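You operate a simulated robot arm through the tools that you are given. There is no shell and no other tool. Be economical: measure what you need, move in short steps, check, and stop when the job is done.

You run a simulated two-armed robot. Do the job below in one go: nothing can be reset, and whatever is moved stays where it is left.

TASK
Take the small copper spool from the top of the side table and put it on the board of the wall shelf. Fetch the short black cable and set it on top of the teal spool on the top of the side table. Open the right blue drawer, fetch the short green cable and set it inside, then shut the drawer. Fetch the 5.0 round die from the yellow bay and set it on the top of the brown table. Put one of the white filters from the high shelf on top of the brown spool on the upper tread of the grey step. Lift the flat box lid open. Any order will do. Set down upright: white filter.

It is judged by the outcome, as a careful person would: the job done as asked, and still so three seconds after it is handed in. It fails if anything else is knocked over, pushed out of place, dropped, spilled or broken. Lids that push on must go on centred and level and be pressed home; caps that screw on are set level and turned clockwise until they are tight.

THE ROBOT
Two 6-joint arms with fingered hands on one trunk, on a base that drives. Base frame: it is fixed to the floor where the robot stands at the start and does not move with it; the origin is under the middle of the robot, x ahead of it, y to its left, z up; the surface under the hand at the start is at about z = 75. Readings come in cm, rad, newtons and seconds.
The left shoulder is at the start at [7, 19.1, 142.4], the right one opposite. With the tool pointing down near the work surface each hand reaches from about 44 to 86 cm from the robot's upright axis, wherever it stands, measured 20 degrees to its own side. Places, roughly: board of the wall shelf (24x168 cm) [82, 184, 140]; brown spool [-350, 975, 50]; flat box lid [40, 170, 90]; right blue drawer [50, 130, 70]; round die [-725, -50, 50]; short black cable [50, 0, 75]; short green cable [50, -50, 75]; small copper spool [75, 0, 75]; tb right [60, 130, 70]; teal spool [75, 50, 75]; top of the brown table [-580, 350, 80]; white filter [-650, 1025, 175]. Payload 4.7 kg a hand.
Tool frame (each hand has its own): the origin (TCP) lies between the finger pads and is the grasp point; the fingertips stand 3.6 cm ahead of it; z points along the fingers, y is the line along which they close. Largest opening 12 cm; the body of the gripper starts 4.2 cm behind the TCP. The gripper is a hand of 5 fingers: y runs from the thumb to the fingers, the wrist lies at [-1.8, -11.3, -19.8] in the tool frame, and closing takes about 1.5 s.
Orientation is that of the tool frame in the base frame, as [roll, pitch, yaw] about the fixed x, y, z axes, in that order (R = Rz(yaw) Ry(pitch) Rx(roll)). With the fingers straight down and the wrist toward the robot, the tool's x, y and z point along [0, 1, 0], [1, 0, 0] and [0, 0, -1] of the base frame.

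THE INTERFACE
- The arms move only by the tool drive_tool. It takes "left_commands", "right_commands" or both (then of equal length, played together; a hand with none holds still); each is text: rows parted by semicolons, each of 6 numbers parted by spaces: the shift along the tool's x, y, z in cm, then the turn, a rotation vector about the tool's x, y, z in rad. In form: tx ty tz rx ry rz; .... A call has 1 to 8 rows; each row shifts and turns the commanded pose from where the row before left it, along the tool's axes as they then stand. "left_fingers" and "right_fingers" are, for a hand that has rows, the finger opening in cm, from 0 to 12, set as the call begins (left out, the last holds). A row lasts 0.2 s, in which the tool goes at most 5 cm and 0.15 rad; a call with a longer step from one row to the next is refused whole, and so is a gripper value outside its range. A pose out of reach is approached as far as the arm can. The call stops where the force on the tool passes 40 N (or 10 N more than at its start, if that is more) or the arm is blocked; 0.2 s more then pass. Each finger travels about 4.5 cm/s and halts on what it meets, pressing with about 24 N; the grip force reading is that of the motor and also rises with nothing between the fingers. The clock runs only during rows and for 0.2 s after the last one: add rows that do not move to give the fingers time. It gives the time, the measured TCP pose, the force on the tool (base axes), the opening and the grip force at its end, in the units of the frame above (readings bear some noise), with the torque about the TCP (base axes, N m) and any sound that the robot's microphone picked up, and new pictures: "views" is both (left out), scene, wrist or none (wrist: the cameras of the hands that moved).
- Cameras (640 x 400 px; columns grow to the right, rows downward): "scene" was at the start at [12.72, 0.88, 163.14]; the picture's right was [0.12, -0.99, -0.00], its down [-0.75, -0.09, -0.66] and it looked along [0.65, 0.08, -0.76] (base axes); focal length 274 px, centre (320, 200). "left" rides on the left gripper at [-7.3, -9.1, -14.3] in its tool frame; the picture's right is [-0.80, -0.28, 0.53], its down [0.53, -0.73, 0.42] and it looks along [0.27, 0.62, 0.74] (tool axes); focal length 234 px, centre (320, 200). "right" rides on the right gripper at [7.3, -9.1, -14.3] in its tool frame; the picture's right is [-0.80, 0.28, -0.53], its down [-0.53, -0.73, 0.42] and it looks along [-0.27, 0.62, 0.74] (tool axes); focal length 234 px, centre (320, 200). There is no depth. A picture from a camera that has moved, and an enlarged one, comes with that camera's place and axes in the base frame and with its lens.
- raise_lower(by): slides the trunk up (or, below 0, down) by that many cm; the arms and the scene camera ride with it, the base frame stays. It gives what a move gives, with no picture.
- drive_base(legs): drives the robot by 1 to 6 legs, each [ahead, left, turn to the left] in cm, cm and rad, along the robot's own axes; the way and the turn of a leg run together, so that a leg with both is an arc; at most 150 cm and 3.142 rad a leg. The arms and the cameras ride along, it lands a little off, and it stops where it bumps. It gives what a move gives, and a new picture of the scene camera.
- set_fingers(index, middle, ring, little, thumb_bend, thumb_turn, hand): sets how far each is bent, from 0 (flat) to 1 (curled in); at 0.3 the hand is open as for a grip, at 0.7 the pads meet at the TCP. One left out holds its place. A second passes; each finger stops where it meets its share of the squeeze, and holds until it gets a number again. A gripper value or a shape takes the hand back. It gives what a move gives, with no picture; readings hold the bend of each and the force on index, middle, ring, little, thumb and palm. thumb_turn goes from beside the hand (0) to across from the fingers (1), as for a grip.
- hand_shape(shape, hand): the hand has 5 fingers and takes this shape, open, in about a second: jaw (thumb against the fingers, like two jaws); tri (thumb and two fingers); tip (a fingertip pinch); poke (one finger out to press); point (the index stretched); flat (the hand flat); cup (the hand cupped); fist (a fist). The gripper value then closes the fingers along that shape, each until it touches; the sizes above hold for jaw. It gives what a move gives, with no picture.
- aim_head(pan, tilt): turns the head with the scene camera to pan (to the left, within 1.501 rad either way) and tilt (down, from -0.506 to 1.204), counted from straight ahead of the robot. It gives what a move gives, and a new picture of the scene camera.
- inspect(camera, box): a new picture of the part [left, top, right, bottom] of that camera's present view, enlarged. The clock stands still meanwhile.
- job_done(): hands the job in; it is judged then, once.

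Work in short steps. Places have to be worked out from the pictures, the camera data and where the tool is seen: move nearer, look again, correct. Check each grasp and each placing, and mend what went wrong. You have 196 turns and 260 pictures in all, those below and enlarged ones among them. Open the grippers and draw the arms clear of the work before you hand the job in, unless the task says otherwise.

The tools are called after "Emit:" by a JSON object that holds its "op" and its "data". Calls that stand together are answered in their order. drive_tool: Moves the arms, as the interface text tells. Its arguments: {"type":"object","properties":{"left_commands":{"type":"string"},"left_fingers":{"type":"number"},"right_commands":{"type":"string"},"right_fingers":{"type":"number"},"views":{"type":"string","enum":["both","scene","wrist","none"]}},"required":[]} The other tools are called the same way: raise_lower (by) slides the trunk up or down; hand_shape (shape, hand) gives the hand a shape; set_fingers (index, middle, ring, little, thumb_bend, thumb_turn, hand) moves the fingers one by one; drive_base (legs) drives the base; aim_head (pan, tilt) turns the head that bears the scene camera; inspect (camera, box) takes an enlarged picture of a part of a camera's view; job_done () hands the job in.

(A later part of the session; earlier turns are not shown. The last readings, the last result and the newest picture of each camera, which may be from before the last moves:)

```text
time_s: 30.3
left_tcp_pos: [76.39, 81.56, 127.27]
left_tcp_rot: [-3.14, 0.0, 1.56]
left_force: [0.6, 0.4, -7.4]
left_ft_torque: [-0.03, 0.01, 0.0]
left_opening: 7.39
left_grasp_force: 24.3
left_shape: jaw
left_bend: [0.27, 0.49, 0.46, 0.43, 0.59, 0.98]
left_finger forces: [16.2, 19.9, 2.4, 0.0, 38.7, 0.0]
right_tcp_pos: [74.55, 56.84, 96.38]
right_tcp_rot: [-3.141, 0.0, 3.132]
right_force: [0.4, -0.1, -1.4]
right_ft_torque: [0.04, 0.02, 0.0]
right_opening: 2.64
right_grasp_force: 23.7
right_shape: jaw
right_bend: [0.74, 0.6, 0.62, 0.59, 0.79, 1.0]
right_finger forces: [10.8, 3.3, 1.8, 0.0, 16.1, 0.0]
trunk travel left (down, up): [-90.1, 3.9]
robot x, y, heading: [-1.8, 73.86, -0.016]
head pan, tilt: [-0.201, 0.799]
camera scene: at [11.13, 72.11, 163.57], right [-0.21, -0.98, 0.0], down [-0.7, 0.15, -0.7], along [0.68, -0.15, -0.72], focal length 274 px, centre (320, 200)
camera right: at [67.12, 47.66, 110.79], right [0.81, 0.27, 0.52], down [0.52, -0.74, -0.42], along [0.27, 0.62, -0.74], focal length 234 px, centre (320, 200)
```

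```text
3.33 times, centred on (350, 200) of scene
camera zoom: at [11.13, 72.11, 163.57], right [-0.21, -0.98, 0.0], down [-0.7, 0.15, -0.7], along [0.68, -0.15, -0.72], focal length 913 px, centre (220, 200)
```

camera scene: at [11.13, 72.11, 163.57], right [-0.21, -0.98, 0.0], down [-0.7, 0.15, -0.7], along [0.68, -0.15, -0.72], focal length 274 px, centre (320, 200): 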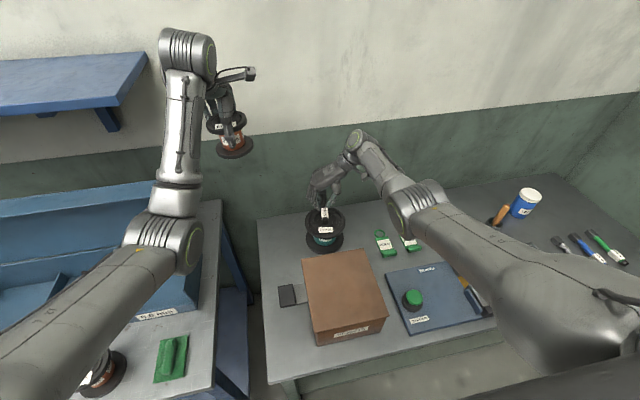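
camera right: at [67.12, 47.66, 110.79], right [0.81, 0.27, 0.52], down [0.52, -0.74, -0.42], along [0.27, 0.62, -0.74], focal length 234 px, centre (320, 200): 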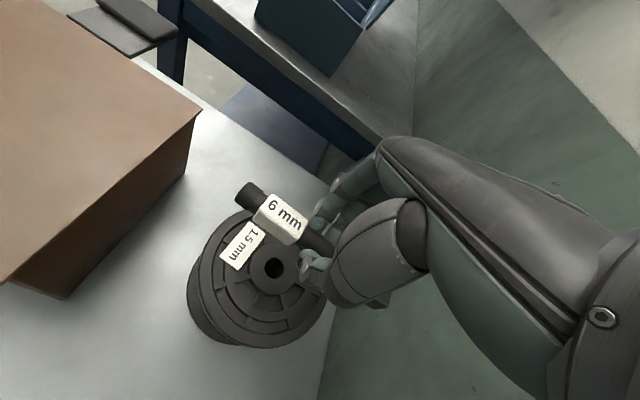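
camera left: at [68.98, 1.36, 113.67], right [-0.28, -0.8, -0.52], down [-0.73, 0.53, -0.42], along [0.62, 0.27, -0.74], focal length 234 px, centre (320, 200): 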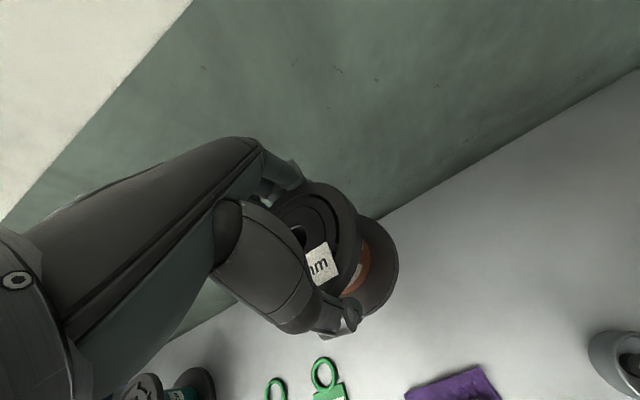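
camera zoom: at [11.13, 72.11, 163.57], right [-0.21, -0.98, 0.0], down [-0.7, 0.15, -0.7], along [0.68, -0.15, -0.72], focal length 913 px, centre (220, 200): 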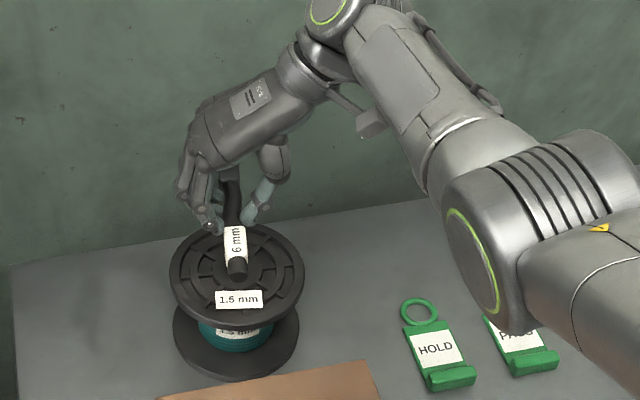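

The cable lines up with the spool. I shift it slightly and lower it towards the flange.

Emit:
{"op": "drive_tool", "data": {"right_commands": "0.6 0 2 0 0 0;0 0 2 0 0 0;0 0 1.5 0 0 0;0 0 1 0 0 0;0 0 0 0 0 0", "views": "none"}}

Emit:
{"op": "inspect", "data": {"camera": "scene", "box": [270, 160, 390, 260]}}

Emit:
{"op": "inspect", "data": {"camera": "right", "box": [160, 150, 420, 350]}}

```text
time_s: 31.5
left_tcp_pos: [76.39, 81.44, 127.35]
left_tcp_rot: [-3.14, 0.001, 1.56]
left_force: [0.2, 0.6, -8.1]
left_ft_torque: [0.0, 0.02, 0.0]
left_opening: 7.38
left_grasp_force: 24.5
left_shape: jaw
left_bend: [0.27, 0.49, 0.46, 0.43, 0.59, 0.98]
left_finger forces: [16.2, 20.0, 2.4, 0.0, 38.6, 0.1]
right_tcp_pos: [72.84, 56.41, 90.1]
right_tcp_rot: [-3.141, -0.002, 3.13]
right_force: [-0.3, 0.2, -0.2]
right_ft_torque: [-0.05, 0.0, 0.0]
right_opening: 2.64
right_grasp_force: 24.3
right_shape: jaw
right_bend: [0.74, 0.6, 0.62, 0.59, 0.79, 1.0]
right_finger forces: [10.7, 3.3, 1.8, 0.0, 16.0, 0.1]
right hand out of reach, approached as far as the arm can: row 3, 4
trunk travel left (down, up): [-90.1, 3.9]
robot x, y, heading: [-1.59, 73.65, -0.012]
head pan, tilt: [-0.201, 0.799]
```

```text
4.00 times, centred on (330, 210) of scene
camera zoom: at [11.12, 72.11, 163.58], right [-0.21, -0.98, 0.0], down [-0.7, 0.15, -0.7], along [0.68, -0.15, -0.72], focal length 1096 px, centre (280, 160)
```

zoom: 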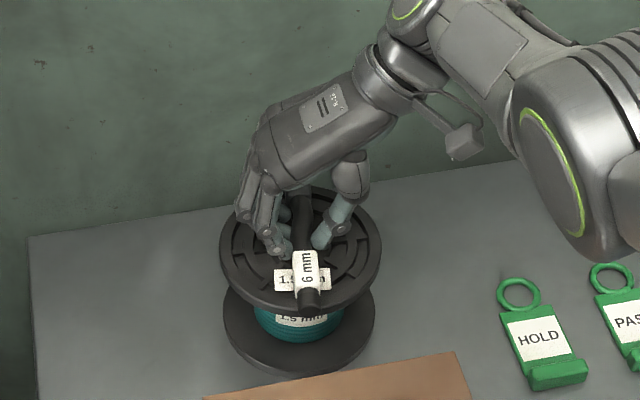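

```text
2.00 times, centred on (290, 250) of right
camera zoom: at [65.63, 47.26, 104.56], right [0.81, 0.27, 0.52], down [0.52, -0.74, -0.43], along [0.27, 0.62, -0.74], focal length 468 px, centre (380, 100)
```

zoom: 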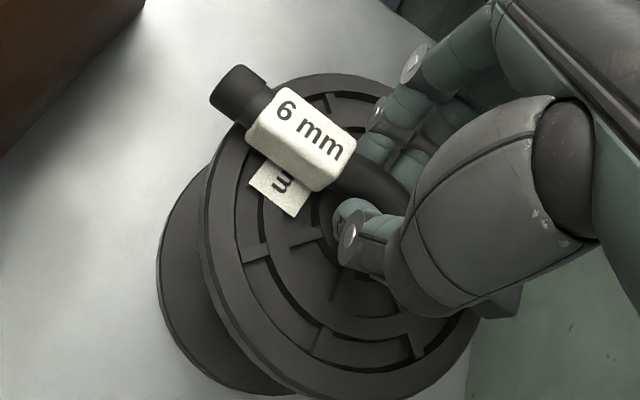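

The arm is at the edge of its reach here. I rise a little and move the base nearer before setting the cable down.

Emit:
{"op": "drive_tool", "data": {"right_commands": "0 0 -3 0 0 0;0 0 0 0 0 0", "views": "none"}}

Emit:
{"op": "drive_base", "data": {"legs": [[6, -5, 0.012]]}}

```text
time_s: 32.1
left_tcp_pos: [76.34, 81.62, 127.42]
left_tcp_rot: [-3.14, -0.001, 1.56]
left_force: [0.3, -0.2, -5.9]
left_ft_torque: [-0.05, 0.01, 0.0]
left_opening: 7.36
left_grasp_force: 24.0
left_shape: jaw
left_bend: [0.27, 0.49, 0.46, 0.43, 0.59, 0.98]
left_finger forces: [16.3, 19.9, 2.5, 0.0, 38.6, 0.1]
right_tcp_pos: [73.82, 56.26, 92.65]
right_tcp_rot: [-3.141, -0.003, 3.132]
right_force: [-0.3, -0.1, -0.3]
right_ft_torque: [0.0, 0.02, 0.03]
right_opening: 2.61
right_grasp_force: 23.6
right_shape: jaw
right_bend: [0.74, 0.6, 0.62, 0.59, 0.79, 1.0]
right_finger forces: [10.8, 3.4, 1.8, 0.0, 16.1, 0.1]
right hand out of reach, approached as far as the arm can: row 1
trunk travel left (down, up): [-90.1, 3.9]
robot x, y, heading: [-2.16, 73.85, -0.009]
head pan, tilt: [-0.201, 0.799]
```

```text
time_s: 33.1
left_tcp_pos: [81.82, 77.81, 127.55]
left_tcp_rot: [3.14, 0.0, 1.574]
left_force: [0.7, 0.3, -6.2]
left_ft_torque: [-0.04, -0.03, 0.04]
left_opening: 7.37
left_grasp_force: 24.6
left_shape: jaw
left_bend: [0.27, 0.49, 0.46, 0.43, 0.59, 0.98]
left_finger forces: [16.2, 19.7, 2.3, 0.0, 38.7, 0.0]
right_tcp_pos: [79.76, 52.62, 92.97]
right_tcp_rot: [-3.14, 0.0, -3.137]
right_force: [-0.4, 0.3, -0.1]
right_ft_torque: [-0.04, 0.0, 0.0]
right_opening: 2.62
right_grasp_force: 23.8
right_shape: jaw
right_bend: [0.74, 0.6, 0.62, 0.59, 0.79, 1.0]
right_finger forces: [10.7, 3.5, 1.9, 0.0, 16.1, 0.0]
trunk travel left (down, up): [-90.1, 3.9]
robot x, y, heading: [4.02, 68.9, 0.004]
head pan, tilt: [-0.201, 0.799]
camera scene: at [16.49, 67.71, 163.65], right [-0.2, -0.98, 0.0], down [-0.7, 0.14, -0.7], along [0.69, -0.14, -0.71], focal length 274 px, centre (320, 200)
```

scene: 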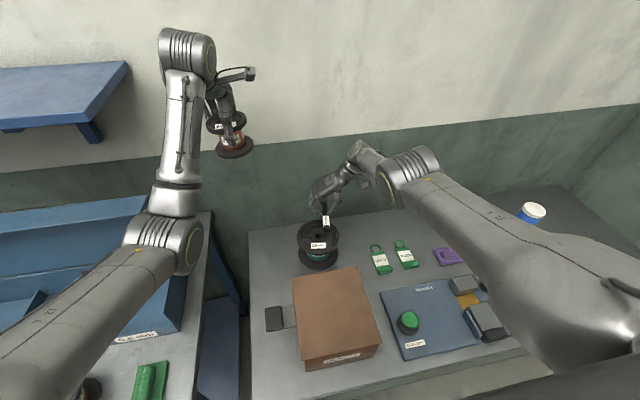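

I bring the hand back over the spool centre and lower it.

Emit:
{"op": "drive_tool", "data": {"right_commands": "3 2.1 0 0 0 0;2.9 2.1 0 0 0 0;0 0 1.5 0 0 0;0 0 1.3 0 0 0;0 0 0 0 0 0"}}

Emit:
{"op": "inspect", "data": {"camera": "scene", "box": [260, 180, 380, 280]}}

```text
time_s: 34.3
left_tcp_pos: [81.91, 77.8, 127.24]
left_tcp_rot: [-3.139, -0.003, 1.575]
left_force: [-0.3, -1.3, -7.1]
left_ft_torque: [0.0, 0.03, -0.01]
left_opening: 7.36
left_grasp_force: 23.8
left_shape: jaw
left_bend: [0.27, 0.49, 0.46, 0.43, 0.59, 0.98]
left_finger forces: [16.4, 20.0, 2.3, 0.1, 38.5, 0.0]
right_tcp_pos: [78.65, 56.83, 89.59]
right_tcp_rot: [3.134, 0.008, -3.136]
right_force: [-5.2, 2.6, 26.1]
right_ft_torque: [0.6, 0.56, 0.05]
right_opening: 2.67
right_grasp_force: 24.3
right_shape: jaw
right_bend: [0.74, 0.6, 0.62, 0.59, 0.79, 1.0]
right_finger forces: [37.0, 3.4, 1.8, 0.0, 18.9, 0.0]
right hand out of reach, approached as far as the arm can: row 1, 2, 3, 4
trunk travel left (down, up): [-90.1, 3.9]
robot x, y, heading: [4.06, 68.96, 0.002]
head pan, tilt: [-0.201, 0.799]
stopped in row 5 (right hand): the force on the tool passed its limit at 43 N (the readings are from after the stop); the commanded pose is now the measured one
camera scene: at [16.8, 67.33, 163.59], right [-0.2, -0.98, 0.0], down [-0.7, 0.14, -0.7], along [0.68, -0.14, -0.72], focal length 274 px, centre (320, 200)
camera right: at [71.35, 47.42, 103.84], right [0.8, 0.28, 0.53], down [0.54, -0.73, -0.43], along [0.27, 0.63, -0.73], focal length 234 px, centre (320, 200)
```

scene: 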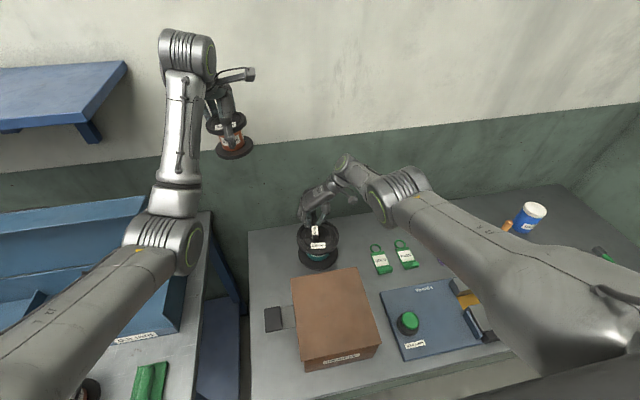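
right: 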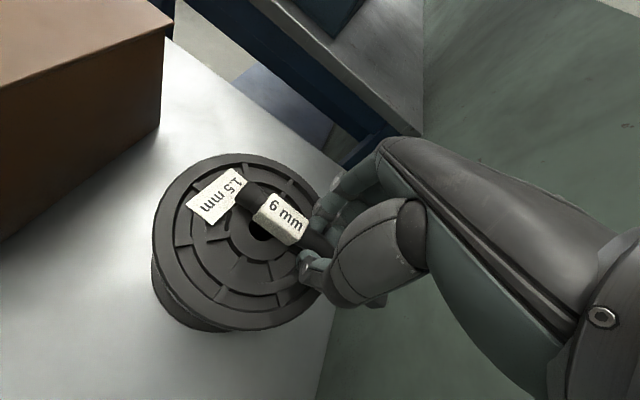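

```text
4.00 times, centred on (320, 230) of scene
camera zoom: at [16.8, 67.33, 163.59], right [-0.2, -0.98, 0.0], down [-0.7, 0.14, -0.7], along [0.68, -0.14, -0.72], focal length 1096 px, centre (320, 80)
```

zoom: 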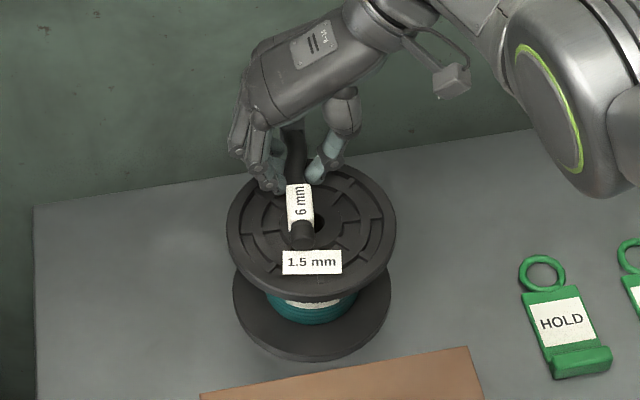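

Contact puts the spool top at about z 85.7, but the reach limit left the hand 4.7 cm too far out. I rise, pull back to the spool centre, and check.

Emit:
{"op": "drive_tool", "data": {"right_commands": "0 0 -2.5 0 0 0;2.4 -0.2 0 0 0 0;2.3 -0.2 0 0 0 0;0 0 0 0 0 0"}}

Emit:
{"op": "inspect", "data": {"camera": "scene", "box": [260, 180, 380, 280]}}

```text
time_s: 35.3
left_tcp_pos: [81.96, 77.9, 127.54]
left_tcp_rot: [3.141, 0.001, 1.573]
left_force: [0.1, -0.4, -6.5]
left_ft_torque: [-0.03, 0.04, -0.01]
left_opening: 7.35
left_grasp_force: 24.3
left_shape: jaw
left_bend: [0.27, 0.49, 0.46, 0.43, 0.59, 0.98]
left_finger forces: [16.3, 20.0, 2.4, 0.1, 38.6, 0.1]
right_tcp_pos: [78.52, 56.42, 89.59]
right_tcp_rot: [3.135, 0.008, -3.137]
right_force: [3.2, 0.8, 17.4]
right_ft_torque: [0.31, 0.13, -0.06]
right_opening: 2.66
right_grasp_force: 23.9
right_shape: jaw
right_bend: [0.74, 0.6, 0.62, 0.59, 0.79, 1.0]
right_finger forces: [30.4, 3.2, 1.6, 0.0, 19.1, 0.0]
right hand out of reach, approached as far as the arm can: row 1, 2, 3
trunk travel left (down, up): [-90.1, 3.9]
robot x, y, heading: [4.24, 69.07, 0.007]
head pan, tilt: [-0.201, 0.799]
camera scene: at [16.85, 67.44, 163.63], right [-0.2, -0.98, 0.0], down [-0.7, 0.14, -0.7], along [0.68, -0.14, -0.72], focal length 274 px, centre (320, 200)
camera right: at [71.26, 47.14, 103.89], right [0.8, 0.28, 0.53], down [0.54, -0.73, -0.42], along [0.27, 0.63, -0.73], focal length 234 px, centre (320, 200)
```

scene: 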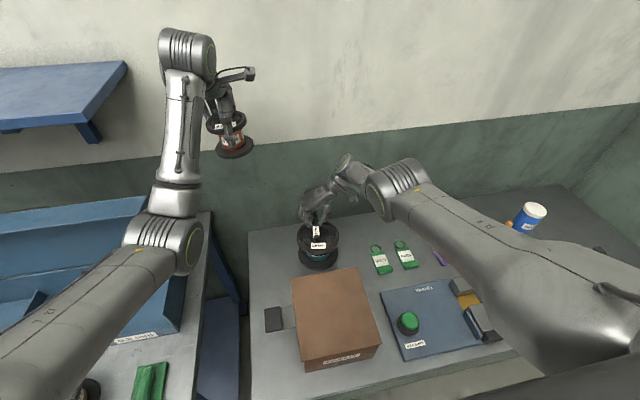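
right: 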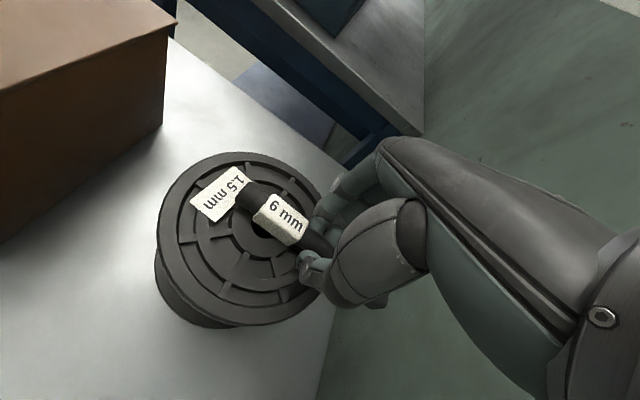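

```text
4.00 times, centred on (320, 230) of scene
camera zoom: at [16.85, 67.44, 163.63], right [-0.2, -0.98, 0.0], down [-0.7, 0.14, -0.7], along [0.68, -0.14, -0.72], focal length 1096 px, centre (320, 80)
```

zoom: 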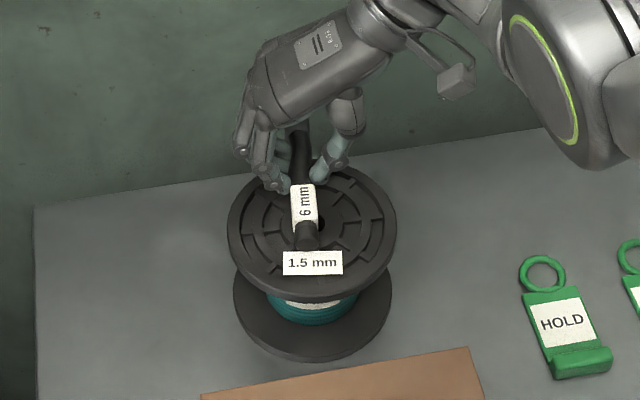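

The hand did not follow, so the arm seems to be at a joint limit. I try rising straight up to free it.

Emit:
{"op": "drive_tool", "data": {"right_commands": "0 0 -3 0 0 0;0 0 -3 0 0 0;0 0 -3 0 0 0;0 0 0 0 0 0", "views": "none"}}

```text
time_s: 36.3
left_tcp_pos: [82.37, 77.68, 127.35]
left_tcp_rot: [-3.139, 0.0, 1.574]
left_force: [0.6, -0.3, -6.9]
left_ft_torque: [-0.04, 0.01, -0.03]
left_opening: 7.36
left_grasp_force: 23.9
left_shape: jaw
left_bend: [0.27, 0.49, 0.46, 0.43, 0.59, 0.98]
left_finger forces: [16.3, 20.1, 2.2, 0.0, 38.6, 0.0]
right_tcp_pos: [81.97, 56.31, 96.74]
right_tcp_rot: [3.137, 0.0, -3.136]
right_force: [1.2, 0.1, -0.2]
right_ft_torque: [0.03, -0.01, 0.0]
right_opening: 2.6
right_grasp_force: 24.0
right_shape: jaw
right_bend: [0.74, 0.6, 0.63, 0.59, 0.79, 1.0]
right_finger forces: [10.5, 3.5, 1.8, 0.0, 15.9, 0.1]
right hand out of reach, approached as far as the arm can: row 1, 2, 3
trunk travel left (down, up): [-90.1, 3.9]
robot x, y, heading: [3.87, 68.8, 0.003]
head pan, tilt: [-0.201, 0.799]
```

The wrist stays exactly 75 cm from the shoulder, so the arm is locked straight. I command a larger retreat toward the body to bend the elbow.

Emit:
{"op": "drive_tool", "data": {"right_commands": "4 -2 0 0 0 0;4 -2 0 0 0 0;4 -2 0 0 0 0;4 -2 0 0 0 0;0 0 0 0 0 0"}}

```text
time_s: 37.5
left_tcp_pos: [82.25, 77.73, 127.37]
left_tcp_rot: [-3.14, -0.001, 1.573]
left_force: [-0.2, 0.1, -5.7]
left_ft_torque: [0.0, -0.01, -0.02]
left_opening: 7.37
left_grasp_force: 24.0
left_shape: jaw
left_bend: [0.27, 0.49, 0.46, 0.43, 0.59, 0.98]
left_finger forces: [16.3, 20.0, 2.3, 0.1, 38.6, 0.1]
right_tcp_pos: [79.02, 47.75, 90.91]
right_tcp_rot: [3.137, 0.001, -3.136]
right_force: [-0.5, -0.2, -0.9]
right_ft_torque: [0.0, 0.02, 0.01]
right_opening: 2.6
right_grasp_force: 23.9
right_shape: jaw
right_bend: [0.74, 0.6, 0.63, 0.59, 0.79, 1.0]
right_finger forces: [10.6, 3.7, 1.8, 0.1, 15.9, 0.0]
right hand out of reach, approached as far as the arm can: row 1, 2, 3, 4
trunk travel left (down, up): [-90.1, 3.9]
robot x, y, heading: [4.02, 68.93, 0.004]
head pan, tilt: [-0.201, 0.799]
camera scene: at [17.07, 67.38, 163.58], right [-0.2, -0.98, 0.0], down [-0.7, 0.14, -0.7], along [0.68, -0.14, -0.72], focal length 274 px, centre (320, 200)
camera right: at [71.84, 38.42, 105.27], right [0.8, 0.28, 0.53], down [0.54, -0.73, -0.43], along [0.27, 0.63, -0.73], focal length 234 px, centre (320, 200)
```

scene: 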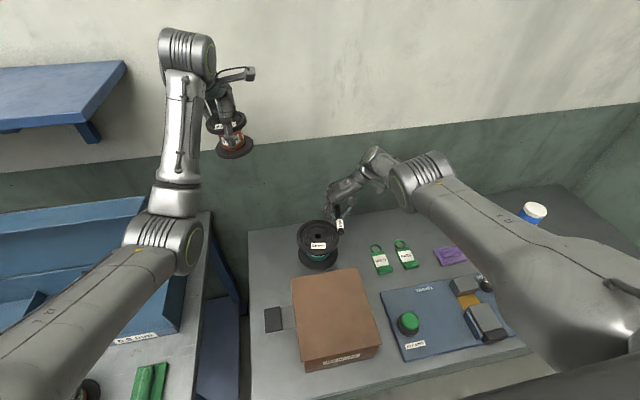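
right: 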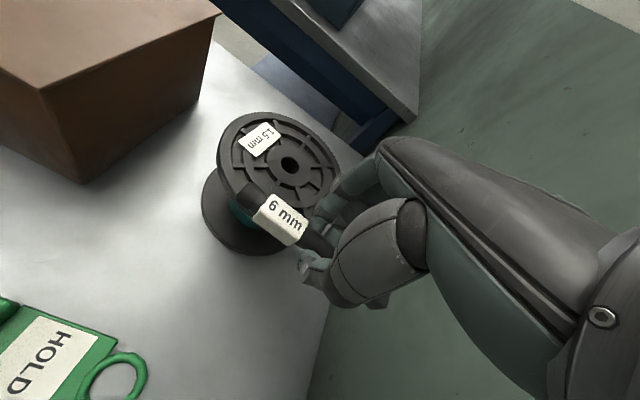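

The elbow is still straight: tangential moves work but radial ones do not. I turn the hand back toward its default orientation, which pulls the wrist inward and may bend the elbow.

Emit:
{"op": "drive_tool", "data": {"right_commands": "0 0 -3 0 0 0.15;0 0 -3 0 0 0.15;0 0 -3 0 0 0.15;0 0 0 0 0 0.15;0 0 0 0 0 0.15;0 0 0 0 0 0.15;0 0 0 0 0 0.15;0 0 0 0 0 0"}}

```text
time_s: 38.8
left_tcp_pos: [81.32, 78.03, 127.78]
left_tcp_rot: [3.141, -0.002, 1.575]
left_force: [0.8, 0.8, -6.5]
left_ft_torque: [0.0, 0.0, 0.01]
left_opening: 7.38
left_grasp_force: 23.8
left_shape: jaw
left_bend: [0.27, 0.49, 0.46, 0.43, 0.59, 0.98]
left_finger forces: [16.3, 20.0, 2.4, 0.0, 38.6, 0.0]
right_tcp_pos: [88.2, 47.43, 95.51]
right_tcp_rot: [-3.141, -0.015, 2.398]
right_force: [-32.1, 3.9, 12.3]
right_ft_torque: [-0.28, -1.83, -0.18]
right_opening: 2.6
right_grasp_force: 24.2
right_shape: jaw
right_bend: [0.74, 0.6, 0.62, 0.71, 0.79, 1.0]
right_finger forces: [10.6, 3.7, 2.4, 31.7, 15.8, 0.1]
right hand out of reach, approached as far as the arm can: row 1, 2, 3, 4, 5, 6
trunk travel left (down, up): [-90.1, 3.9]
robot x, y, heading: [3.76, 68.89, 0.003]
head pan, tilt: [-0.201, 0.799]
stopped in row 6 (right hand): the force on the tool passed its limit at 44 N (the readings are from after the stop); the commanded pose is now the measured one
camera scene: at [16.1, 67.59, 163.67], right [-0.2, -0.98, 0.0], down [-0.7, 0.14, -0.7], along [0.69, -0.14, -0.71], focal length 274 px, centre (320, 200)
camera right: at [76.89, 45.36, 109.99], right [0.79, -0.34, 0.51], down [-0.11, -0.9, -0.43], along [0.61, 0.28, -0.74], focal length 234 px, centre (320, 200)
```

scene: 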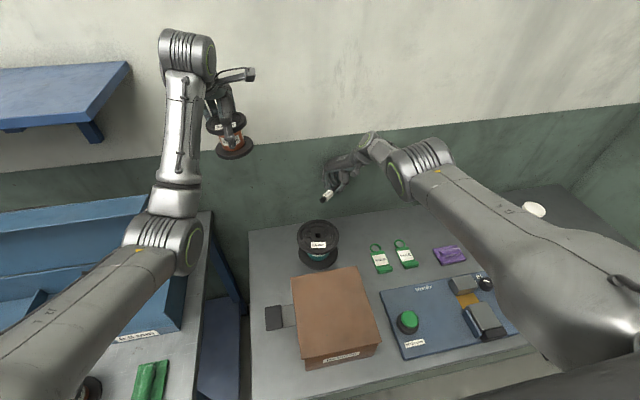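
right: 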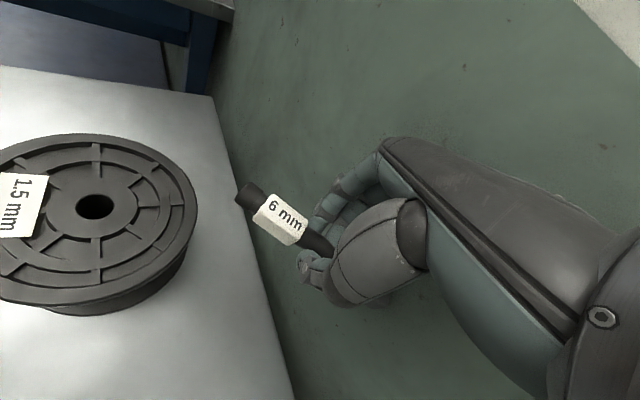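

The fingertips reached the wall while turning, and the move stopped there. I back the base away, then carry on turning the hand to its default orientation.

Emit:
{"op": "drive_base", "data": {"legs": [[-20, 0, 0]]}}

Emit:
{"op": "drive_tool", "data": {"right_commands": "0 -2 -2 0 0 0.15;0 -2 -2 0 0 0.15;0 -2 -2 0 0 0.15;0 -2 -2 0 0 0.15;0 -2 -2 0 0 0.15;0 -2 -2 0 0 0.08;0 -2 -2 0 0 0;0 0 0 0 0 0"}}

```text
time_s: 40.4
left_tcp_pos: [62.67, 77.77, 127.08]
left_tcp_rot: [-3.135, -0.001, 1.576]
left_force: [0.0, 0.0, -6.8]
left_ft_torque: [-0.02, 0.04, -0.01]
left_opening: 7.35
left_grasp_force: 24.2
left_shape: jaw
left_bend: [0.27, 0.49, 0.46, 0.43, 0.59, 0.98]
left_finger forces: [16.4, 20.1, 2.4, 0.0, 38.5, 0.1]
right_tcp_pos: [69.38, 47.05, 94.88]
right_tcp_rot: [-3.14, -0.015, 2.397]
right_force: [0.7, -0.7, -1.2]
right_ft_torque: [0.01, 0.02, -0.01]
right_opening: 2.61
right_grasp_force: 24.3
right_shape: jaw
right_bend: [0.74, 0.6, 0.62, 0.71, 0.79, 1.0]
right_finger forces: [10.5, 3.6, 1.7, 0.0, 15.9, 0.0]
trunk travel left (down, up): [-90.1, 3.9]
robot x, y, heading: [-15.96, 68.97, 0.005]
head pan, tilt: [-0.201, 0.799]
camera scene: at [-2.41, 67.26, 163.52], right [-0.2, -0.98, 0.0], down [-0.71, 0.14, -0.69], along [0.68, -0.14, -0.72], focal length 274 px, centre (320, 200)
```

scene: 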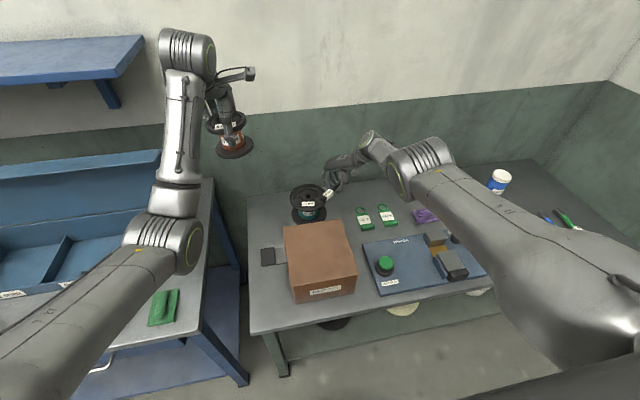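

```text
time_s: 42.2
left_tcp_pos: [62.33, 77.71, 127.29]
left_tcp_rot: [-3.138, 0.001, 1.576]
left_force: [0.0, 0.0, -6.5]
left_ft_torque: [0.0, -0.02, 0.0]
left_opening: 7.36
left_grasp_force: 23.8
left_shape: jaw
left_bend: [0.27, 0.49, 0.46, 0.43, 0.59, 0.98]
left_finger forces: [16.4, 20.0, 2.2, 0.0, 38.6, 0.0]
right_tcp_pos: [76.65, 40.42, 101.89]
right_tcp_rot: [-3.129, -0.009, 1.565]
right_force: [0.6, 0.4, -1.7]
right_ft_torque: [0.0, -0.01, -0.04]
right_opening: 2.58
right_grasp_force: 24.0
right_shape: jaw
right_bend: [0.74, 0.6, 0.63, 0.71, 0.79, 1.0]
right_finger forces: [10.6, 3.6, 1.7, 0.1, 15.8, 0.0]
right hand out of reach, approached as far as the arm can: row 1, 2, 3, 4, 5, 6, 7
trunk travel left (down, up): [-90.1, 3.9]
robot x, y, heading: [-15.92, 68.79, 0.004]
head pan, tilt: [-0.201, 0.799]
camera scene: at [-2.79, 67.26, 163.57], right [-0.2, -0.98, 0.0], down [-0.7, 0.14, -0.7], along [0.68, -0.14, -0.72], focal length 274 px, centre (320, 200)
camera right: at [67.76, 47.47, 116.43], right [0.28, -0.81, 0.51], down [-0.74, -0.52, -0.42], along [0.61, -0.26, -0.75], focal length 234 px, centre (320, 200)
```

scene: 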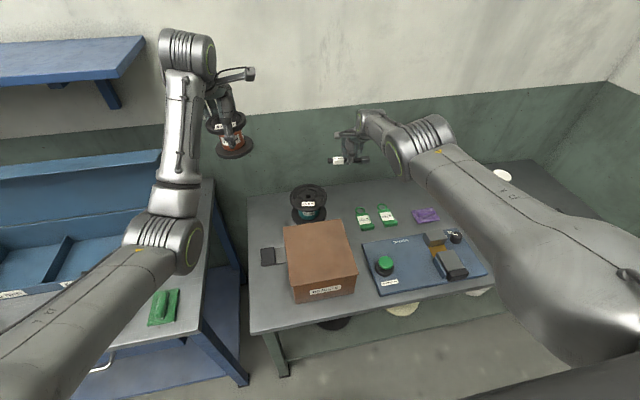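
right: 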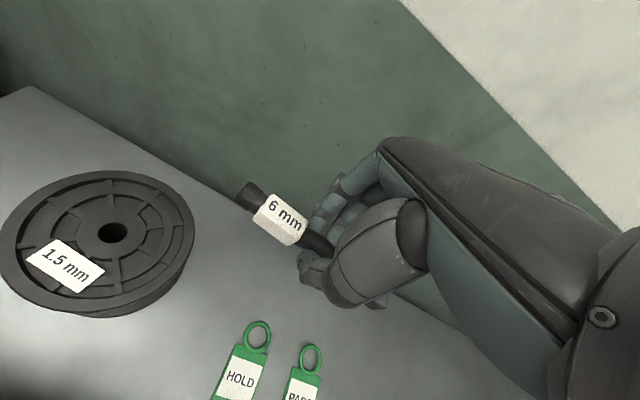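

The hand is back to its default orientation but still cannot retract. I tilt the fingers forward and lift, to bring the wrist pitch and elbow off their limit.

Emit:
{"op": "drive_tool", "data": {"right_commands": "0 -3 -2 -0.15 0 0;0 -3 -2 -0.15 0 0;0 -3 -2 -0.15 0 0;0 -3 -2 -0.15 0 0;0 -3 -2 0 0 0;0 -3 -2 0 0 0;0 0 0 0 0 0;0 0 0 0 0 0"}}

```text
time_s: 44.0
left_tcp_pos: [62.34, 77.54, 127.39]
left_tcp_rot: [-3.138, -0.002, 1.575]
left_force: [0.1, 0.2, -7.4]
left_ft_torque: [-0.01, -0.03, -0.02]
left_opening: 7.32
left_grasp_force: 24.2
left_shape: jaw
left_bend: [0.27, 0.49, 0.46, 0.43, 0.59, 0.98]
left_finger forces: [16.3, 20.0, 2.3, 0.1, 38.5, 0.1]
right_tcp_pos: [70.63, 35.96, 102.16]
right_tcp_rot: [2.552, -0.008, 1.566]
right_force: [0.5, -0.4, -1.2]
right_ft_torque: [-0.01, 0.03, 0.0]
right_opening: 2.57
right_grasp_force: 24.1
right_shape: jaw
right_bend: [0.74, 0.6, 0.63, 0.71, 0.79, 1.0]
right_finger forces: [10.5, 3.2, 1.6, 0.0, 15.5, 0.0]
right hand out of reach, approached as far as the arm can: row 1, 2, 3
trunk travel left (down, up): [-90.1, 3.9]
robot x, y, heading: [-15.88, 68.54, 0.002]
head pan, tilt: [-0.201, 0.799]
camera scene: at [-2.77, 67.14, 163.57], right [-0.2, -0.98, 0.0], down [-0.7, 0.14, -0.7], along [0.68, -0.14, -0.72], focal length 274 px, centre (320, 200)
camera right: at [55.22, 43.15, 109.17], right [-0.06, -0.81, 0.58], down [-0.38, -0.52, -0.76], along [0.92, -0.27, -0.27], focal length 234 px, centre (320, 200)
```

scene: 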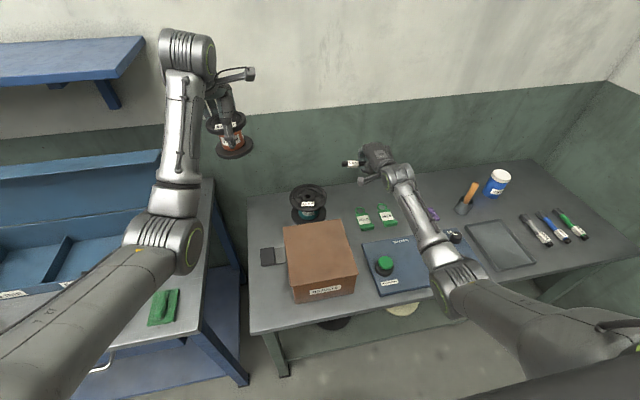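
right: 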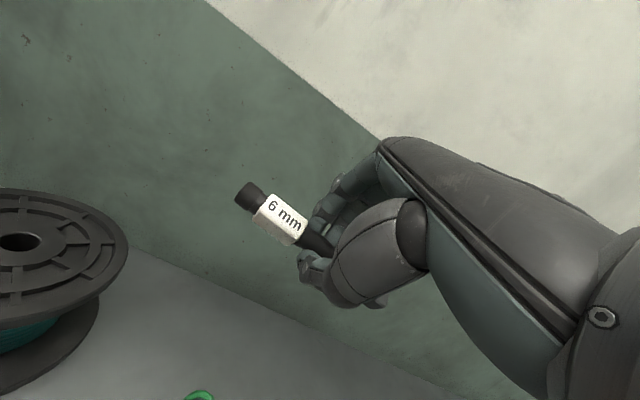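

The elbow has bent again. I stay well inside reach from now on: I draw the hand back and set it upright again in the default orientation.

Emit:
{"op": "drive_tool", "data": {"right_commands": "2.9 -2.57 -1.73 0 0 0;2.9 -2.57 -1.73 0 0 0;2.9 -2.57 -1.73 0 0 0;2.9 -2.57 -1.73 0 0 0;2.9 -2.57 -1.73 0 0 0;2.9 -2.57 -1.73 0 0 0;0 0 0 0.15 0 0;0 0 0 0.15 0 0", "views": "none"}}

Emit:
{"op": "drive_tool", "data": {"right_commands": "0 0 0 0.15 0 0;0 0 0 0.14 0 0;0 0 0 0 0 0", "views": "none"}}

```text
time_s: 45.8
left_tcp_pos: [62.41, 77.72, 127.18]
left_tcp_rot: [-3.139, -0.001, 1.576]
left_force: [0.1, 1.2, -6.9]
left_ft_torque: [0.0, 0.03, -0.01]
left_opening: 7.37
left_grasp_force: 23.8
left_shape: jaw
left_bend: [0.27, 0.49, 0.46, 0.43, 0.59, 0.98]
left_finger forces: [16.2, 20.2, 2.4, 0.0, 38.5, 0.1]
right_tcp_pos: [52.2, 53.84, 102.51]
right_tcp_rot: [2.851, -0.01, 1.567]
right_force: [1.2, -0.1, -1.6]
right_ft_torque: [-0.01, 0.01, 0.01]
right_opening: 2.57
right_grasp_force: 23.7
right_shape: jaw
right_bend: [0.74, 0.6, 0.63, 0.71, 0.79, 1.0]
right_finger forces: [10.6, 3.3, 1.6, 0.0, 15.6, 0.0]
trunk travel left (down, up): [-90.1, 3.9]
robot x, y, heading: [-15.98, 69.02, 0.003]
head pan, tilt: [-0.201, 0.799]
```

```text
time_s: 46.6
left_tcp_pos: [62.1, 77.6, 127.53]
left_tcp_rot: [-3.141, 0.0, 1.575]
left_force: [0.1, 0.3, -5.8]
left_ft_torque: [-0.01, -0.02, 0.04]
left_opening: 7.37
left_grasp_force: 24.1
left_shape: jaw
left_bend: [0.27, 0.49, 0.46, 0.43, 0.59, 0.98]
left_finger forces: [16.2, 20.2, 2.4, 0.0, 38.7, 0.1]
right_tcp_pos: [52.08, 53.68, 102.53]
right_tcp_rot: [3.14, -0.008, 1.567]
right_force: [0.4, -0.1, -1.6]
right_ft_torque: [-0.02, 0.0, 0.0]
right_opening: 2.59
right_grasp_force: 23.8
right_shape: jaw
right_bend: [0.74, 0.6, 0.63, 0.71, 0.79, 1.0]
right_finger forces: [10.7, 3.5, 1.4, 0.0, 15.4, 0.1]
trunk travel left (down, up): [-90.1, 3.9]
robot x, y, heading: [-15.65, 68.91, 0.002]
head pan, tilt: [-0.201, 0.799]
```

Now I pull the left hand back a bit from the wall and drive so the cable comes over the spool.

Emit:
{"op": "drive_tool", "data": {"left_commands": "0 -4 0 0 0 0;0 -4 0 0 0 0", "views": "none"}}

Emit:
{"op": "drive_base", "data": {"legs": [[21.7, 2.8, 0]]}}

Emit:
{"op": "inspect", "data": {"camera": "right", "box": [0, 0, 640, 400]}}

```text
time_s: 47.2
left_tcp_pos: [55.64, 77.21, 126.25]
left_tcp_rot: [3.139, -0.002, 1.574]
left_force: [0.1, 0.3, -5.9]
left_ft_torque: [-0.01, -0.01, 0.03]
left_opening: 7.33
left_grasp_force: 23.9
left_shape: jaw
left_bend: [0.27, 0.49, 0.46, 0.43, 0.59, 0.98]
left_finger forces: [16.1, 20.4, 2.6, 0.0, 38.7, 0.0]
left hand out of reach, approached as far as the arm can: row 2
right_tcp_pos: [52.14, 53.56, 102.6]
right_tcp_rot: [3.139, -0.008, 1.565]
right_force: [-0.6, 0.4, -0.8]
right_ft_torque: [-0.01, 0.01, 0.01]
right_opening: 2.58
right_grasp_force: 24.4
right_shape: jaw
right_bend: [0.74, 0.6, 0.63, 0.71, 0.79, 1.0]
right_finger forces: [10.6, 3.5, 1.5, 0.0, 15.4, 0.0]
trunk travel left (down, up): [-90.1, 3.9]
robot x, y, heading: [-16.15, 68.85, 0.002]
head pan, tilt: [-0.201, 0.799]
```

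```text
time_s: 48.9
left_tcp_pos: [75.91, 79.63, 125.49]
left_tcp_rot: [-3.128, 0.0, 1.575]
left_force: [1.2, 0.5, -8.0]
left_ft_torque: [-0.01, 0.0, 0.01]
left_opening: 7.33
left_grasp_force: 23.8
left_shape: jaw
left_bend: [0.27, 0.49, 0.46, 0.43, 0.59, 0.98]
left_finger forces: [16.3, 20.6, 2.5, 0.1, 38.5, 0.0]
right_tcp_pos: [72.13, 56.0, 102.15]
right_tcp_rot: [-3.138, -0.007, 1.566]
right_force: [0.6, 0.2, -1.9]
right_ft_torque: [-0.03, 0.02, 0.0]
right_opening: 2.6
right_grasp_force: 23.9
right_shape: jaw
right_bend: [0.74, 0.6, 0.63, 0.71, 0.79, 1.0]
right_finger forces: [10.5, 3.4, 1.5, 0.1, 15.4, 0.0]
trunk travel left (down, up): [-90.1, 3.9]
robot x, y, heading: [3.25, 71.65, 0.004]
head pan, tilt: [-0.201, 0.799]
stopped in leg 1: the robot was blocked; the commanded pose is now the measured one
camera scene: at [17.36, 69.83, 163.5], right [-0.2, -0.98, 0.0], down [-0.71, 0.14, -0.69], along [0.68, -0.14, -0.72], focal length 274 px, centre (320, 200)
```

scene: 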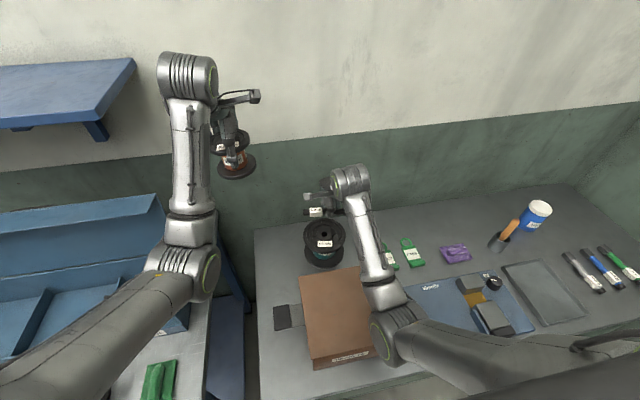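

```text
1.00 times, centred on (320, 200) of right (not enlarged: the box is as wide or as high as the picture)
camera zoom: at [63.18, 63.1, 116.58], right [0.28, -0.81, 0.52], down [-0.74, -0.52, -0.42], along [0.61, -0.26, -0.74], focal length 234 px, centre (320, 200)
```

zoom: 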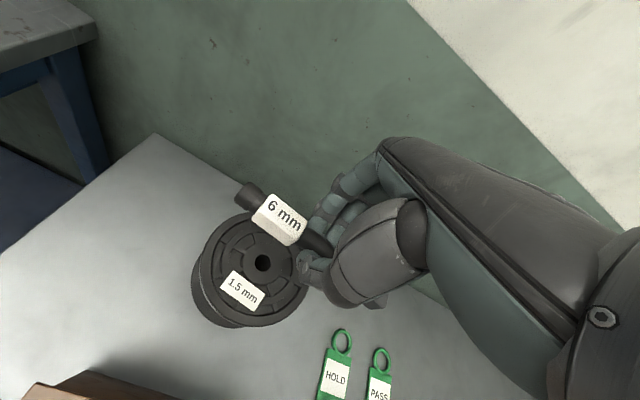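

The base is stopped by the table edge there, and the spool is still at (74.1, 56.8). I shift the hand over it and lower.

Emit:
{"op": "drive_tool", "data": {"right_commands": "0.7 1.9 0 0 0 0;0 0 3 0 0 0;0 0 3 0 0 0;0 0 3 0 0 0;0 0 1.5 0 0 0;0 0 0 0 0 0"}}

Emit:
{"op": "inspect", "data": {"camera": "scene", "box": [260, 160, 400, 280]}}

```text
time_s: 50.3
left_tcp_pos: [75.24, 79.59, 125.99]
left_tcp_rot: [-3.139, 0.0, 1.574]
left_force: [-0.6, -0.2, -6.5]
left_ft_torque: [-0.03, 0.0, 0.03]
left_opening: 7.34
left_grasp_force: 24.4
left_shape: jaw
left_bend: [0.27, 0.49, 0.46, 0.43, 0.59, 0.98]
left_finger forces: [16.2, 20.4, 2.5, 0.0, 38.7, 0.0]
right_tcp_pos: [73.49, 56.59, 92.02]
right_tcp_rot: [-3.139, -0.011, 1.566]
right_force: [-0.3, 0.0, 0.2]
right_ft_torque: [-0.01, -0.01, -0.03]
right_opening: 2.58
right_grasp_force: 24.1
right_shape: jaw
right_bend: [0.74, 0.6, 0.63, 0.71, 0.79, 1.0]
right_finger forces: [10.5, 3.3, 1.4, 0.0, 15.2, 0.0]
trunk travel left (down, up): [-90.1, 3.9]
robot x, y, heading: [3.75, 71.38, 0.002]
head pan, tilt: [-0.201, 0.799]
camera scene: at [16.54, 69.71, 163.59], right [-0.2, -0.98, 0.0], down [-0.7, 0.14, -0.7], along [0.68, -0.14, -0.72], focal length 274 px, centre (320, 200)
camera right: at [64.54, 63.77, 106.49], right [0.27, -0.81, 0.52], down [-0.74, -0.52, -0.43], along [0.62, -0.26, -0.74], focal length 234 px, centre (320, 200)
```

scene: 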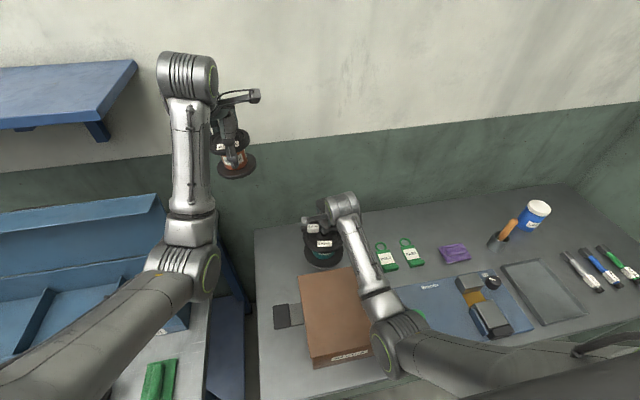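
right: 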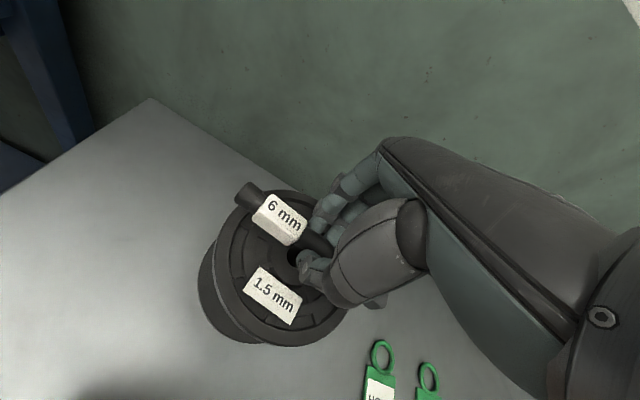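

```text
3.33 times, centred on (330, 220) of scene
camera zoom: at [16.54, 69.71, 163.59], right [-0.2, -0.98, 0.0], down [-0.7, 0.14, -0.7], along [0.68, -0.14, -0.72], focal length 913 px, centre (287, 133)
```

zoom: 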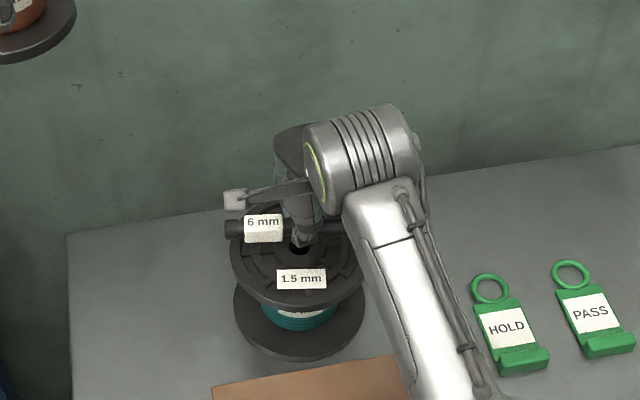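

The cable is centred over the flange. I lower it gently to contact.

Emit:
{"op": "drive_tool", "data": {"right_commands": "0 0.3 1.2 0 0 0;0 0 0.6 0 0 0;0 0 0.3 0 0 0;0 0 0 0 0 0", "views": "wrist"}}

```text
time_s: 51.3
left_tcp_pos: [75.54, 79.6, 126.03]
left_tcp_rot: [-3.138, -0.003, 1.574]
left_force: [-0.6, 0.1, -6.6]
left_ft_torque: [0.03, 0.01, 0.02]
left_opening: 7.34
left_grasp_force: 23.5
left_shape: jaw
left_bend: [0.27, 0.49, 0.46, 0.43, 0.59, 0.98]
left_finger forces: [16.1, 20.4, 2.4, 0.0, 38.7, 0.1]
right_tcp_pos: [73.74, 56.7, 89.74]
right_tcp_rot: [-3.14, -0.009, 1.563]
right_force: [0.0, 0.5, -0.7]
right_ft_torque: [-0.02, -0.02, 0.0]
right_opening: 2.58
right_grasp_force: 24.2
right_shape: jaw
right_bend: [0.74, 0.6, 0.63, 0.71, 0.79, 1.0]
right_finger forces: [10.5, 3.3, 1.6, 0.0, 15.3, 0.1]
trunk travel left (down, up): [-90.1, 3.9]
robot x, y, heading: [3.22, 71.13, 0.006]
head pan, tilt: [-0.201, 0.799]
camera right: at [64.92, 63.82, 104.31], right [0.27, -0.81, 0.52], down [-0.74, -0.52, -0.43], along [0.62, -0.26, -0.74], focal length 234 px, centre (320, 200)
```

right: 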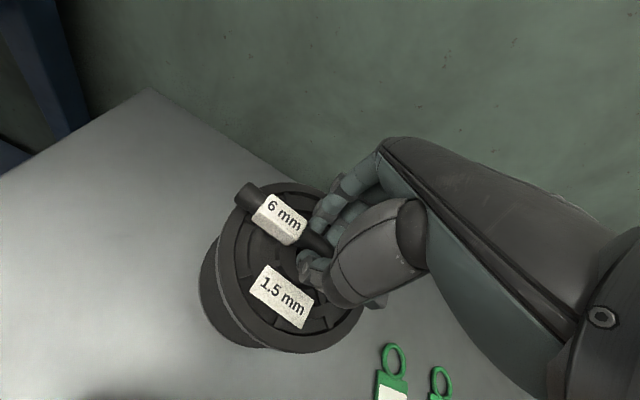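

No contact yet, so I lower a little more.

Emit:
{"op": "drive_tool", "data": {"right_commands": "0 0 0.3 0 0 0;0 0 0.3 0 0 0;0 0 0.2 0 0 0;0 0 0 0 0 0", "views": "none"}}

```text
time_s: 52.3
left_tcp_pos: [75.09, 79.66, 126.26]
left_tcp_rot: [-3.141, 0.0, 1.575]
left_force: [0.0, 0.5, -7.0]
left_ft_torque: [-0.02, 0.03, -0.01]
left_opening: 7.34
left_grasp_force: 24.1
left_shape: jaw
left_bend: [0.27, 0.49, 0.46, 0.43, 0.59, 0.98]
left_finger forces: [16.3, 20.4, 2.5, 0.1, 38.7, 0.1]
right_tcp_pos: [73.84, 56.77, 89.59]
right_tcp_rot: [3.133, -0.01, 1.566]
right_force: [3.3, -2.6, 32.2]
right_ft_torque: [-0.02, -0.37, 0.0]
right_opening: 2.73
right_grasp_force: 23.9
right_shape: jaw
right_bend: [0.74, 0.6, 0.62, 0.71, 0.79, 1.0]
right_finger forces: [22.0, 4.7, 3.7, 0.1, 21.3, 0.0]
trunk travel left (down, up): [-90.1, 3.9]
robot x, y, heading: [3.82, 71.23, 0.002]
head pan, tilt: [-0.201, 0.799]
```

Contact is made at 32 N. I ease off a few millimetres and open gently.

Emit:
{"op": "drive_tool", "data": {"right_commands": "0 0 -0.4 0 0 0;0 0 0 0 0 0", "views": "none"}}

Emit:
{"op": "drive_tool", "data": {"right_commands": "0 0 0 0 0 0;0 0 0 0 0 0;0 0 0 0 0 0;0 0 0 0 0 0;0 0 0 0 0 0", "right_fingers": 6}}

```text
time_s: 52.9
left_tcp_pos: [75.29, 79.6, 126.06]
left_tcp_rot: [-3.14, 0.0, 1.575]
left_force: [-0.1, 0.7, -6.4]
left_ft_torque: [0.01, 0.0, -0.03]
left_opening: 7.34
left_grasp_force: 24.5
left_shape: jaw
left_bend: [0.27, 0.49, 0.46, 0.43, 0.59, 0.98]
left_finger forces: [16.3, 20.4, 2.5, 0.1, 38.7, 0.0]
right_tcp_pos: [73.76, 56.91, 89.6]
right_tcp_rot: [3.14, -0.007, 1.564]
right_force: [5.0, -0.8, 23.3]
right_ft_torque: [0.01, -0.41, 0.01]
right_opening: 2.75
right_grasp_force: 24.1
right_shape: jaw
right_bend: [0.74, 0.59, 0.62, 0.71, 0.79, 1.0]
right_finger forces: [20.7, 5.0, 3.2, 0.0, 17.7, 0.1]
trunk travel left (down, up): [-90.1, 3.9]
robot x, y, heading: [3.75, 71.24, 0.005]
head pan, tilt: [-0.201, 0.799]
```

```text
time_s: 54.1
left_tcp_pos: [75.1, 79.62, 126.19]
left_tcp_rot: [-3.139, 0.001, 1.573]
left_force: [-0.3, -0.5, -7.4]
left_ft_torque: [-0.02, 0.0, -0.03]
left_opening: 7.33
left_grasp_force: 24.3
left_shape: jaw
left_bend: [0.27, 0.49, 0.46, 0.43, 0.59, 0.98]
left_finger forces: [16.1, 20.4, 2.5, 0.1, 38.6, 0.0]
right_tcp_pos: [73.68, 56.69, 89.57]
right_tcp_rot: [3.14, -0.008, 1.565]
right_force: [-0.4, 0.6, 21.0]
right_ft_torque: [0.14, 0.05, -0.01]
right_opening: 5.51
right_grasp_force: 0.1
right_shape: jaw
right_bend: [0.75, 0.46, 0.42, 0.41, 0.74, 1.0]
right_finger forces: [7.4, 2.4, 0.0, 0.0, 10.7, 0.1]
trunk travel left (down, up): [-90.1, 3.9]
robot x, y, heading: [3.6, 71.08, 0.004]
head pan, tilt: [-0.201, 0.799]
camera scene: at [16.3, 69.79, 163.61], right [-0.2, -0.98, 0.0], down [-0.7, 0.14, -0.7], along [0.68, -0.14, -0.72], focal length 274 px, centre (320, 200)
camera right: at [64.71, 63.86, 104.07], right [0.27, -0.81, 0.52], down [-0.74, -0.52, -0.43], along [0.62, -0.26, -0.74], focal length 234 px, centre (320, 200)
```

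scene: 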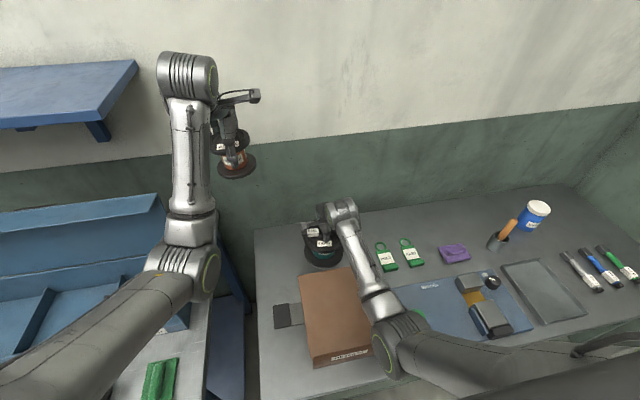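
right: 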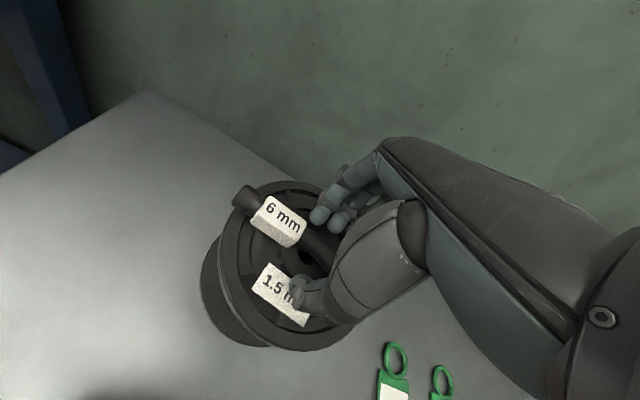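

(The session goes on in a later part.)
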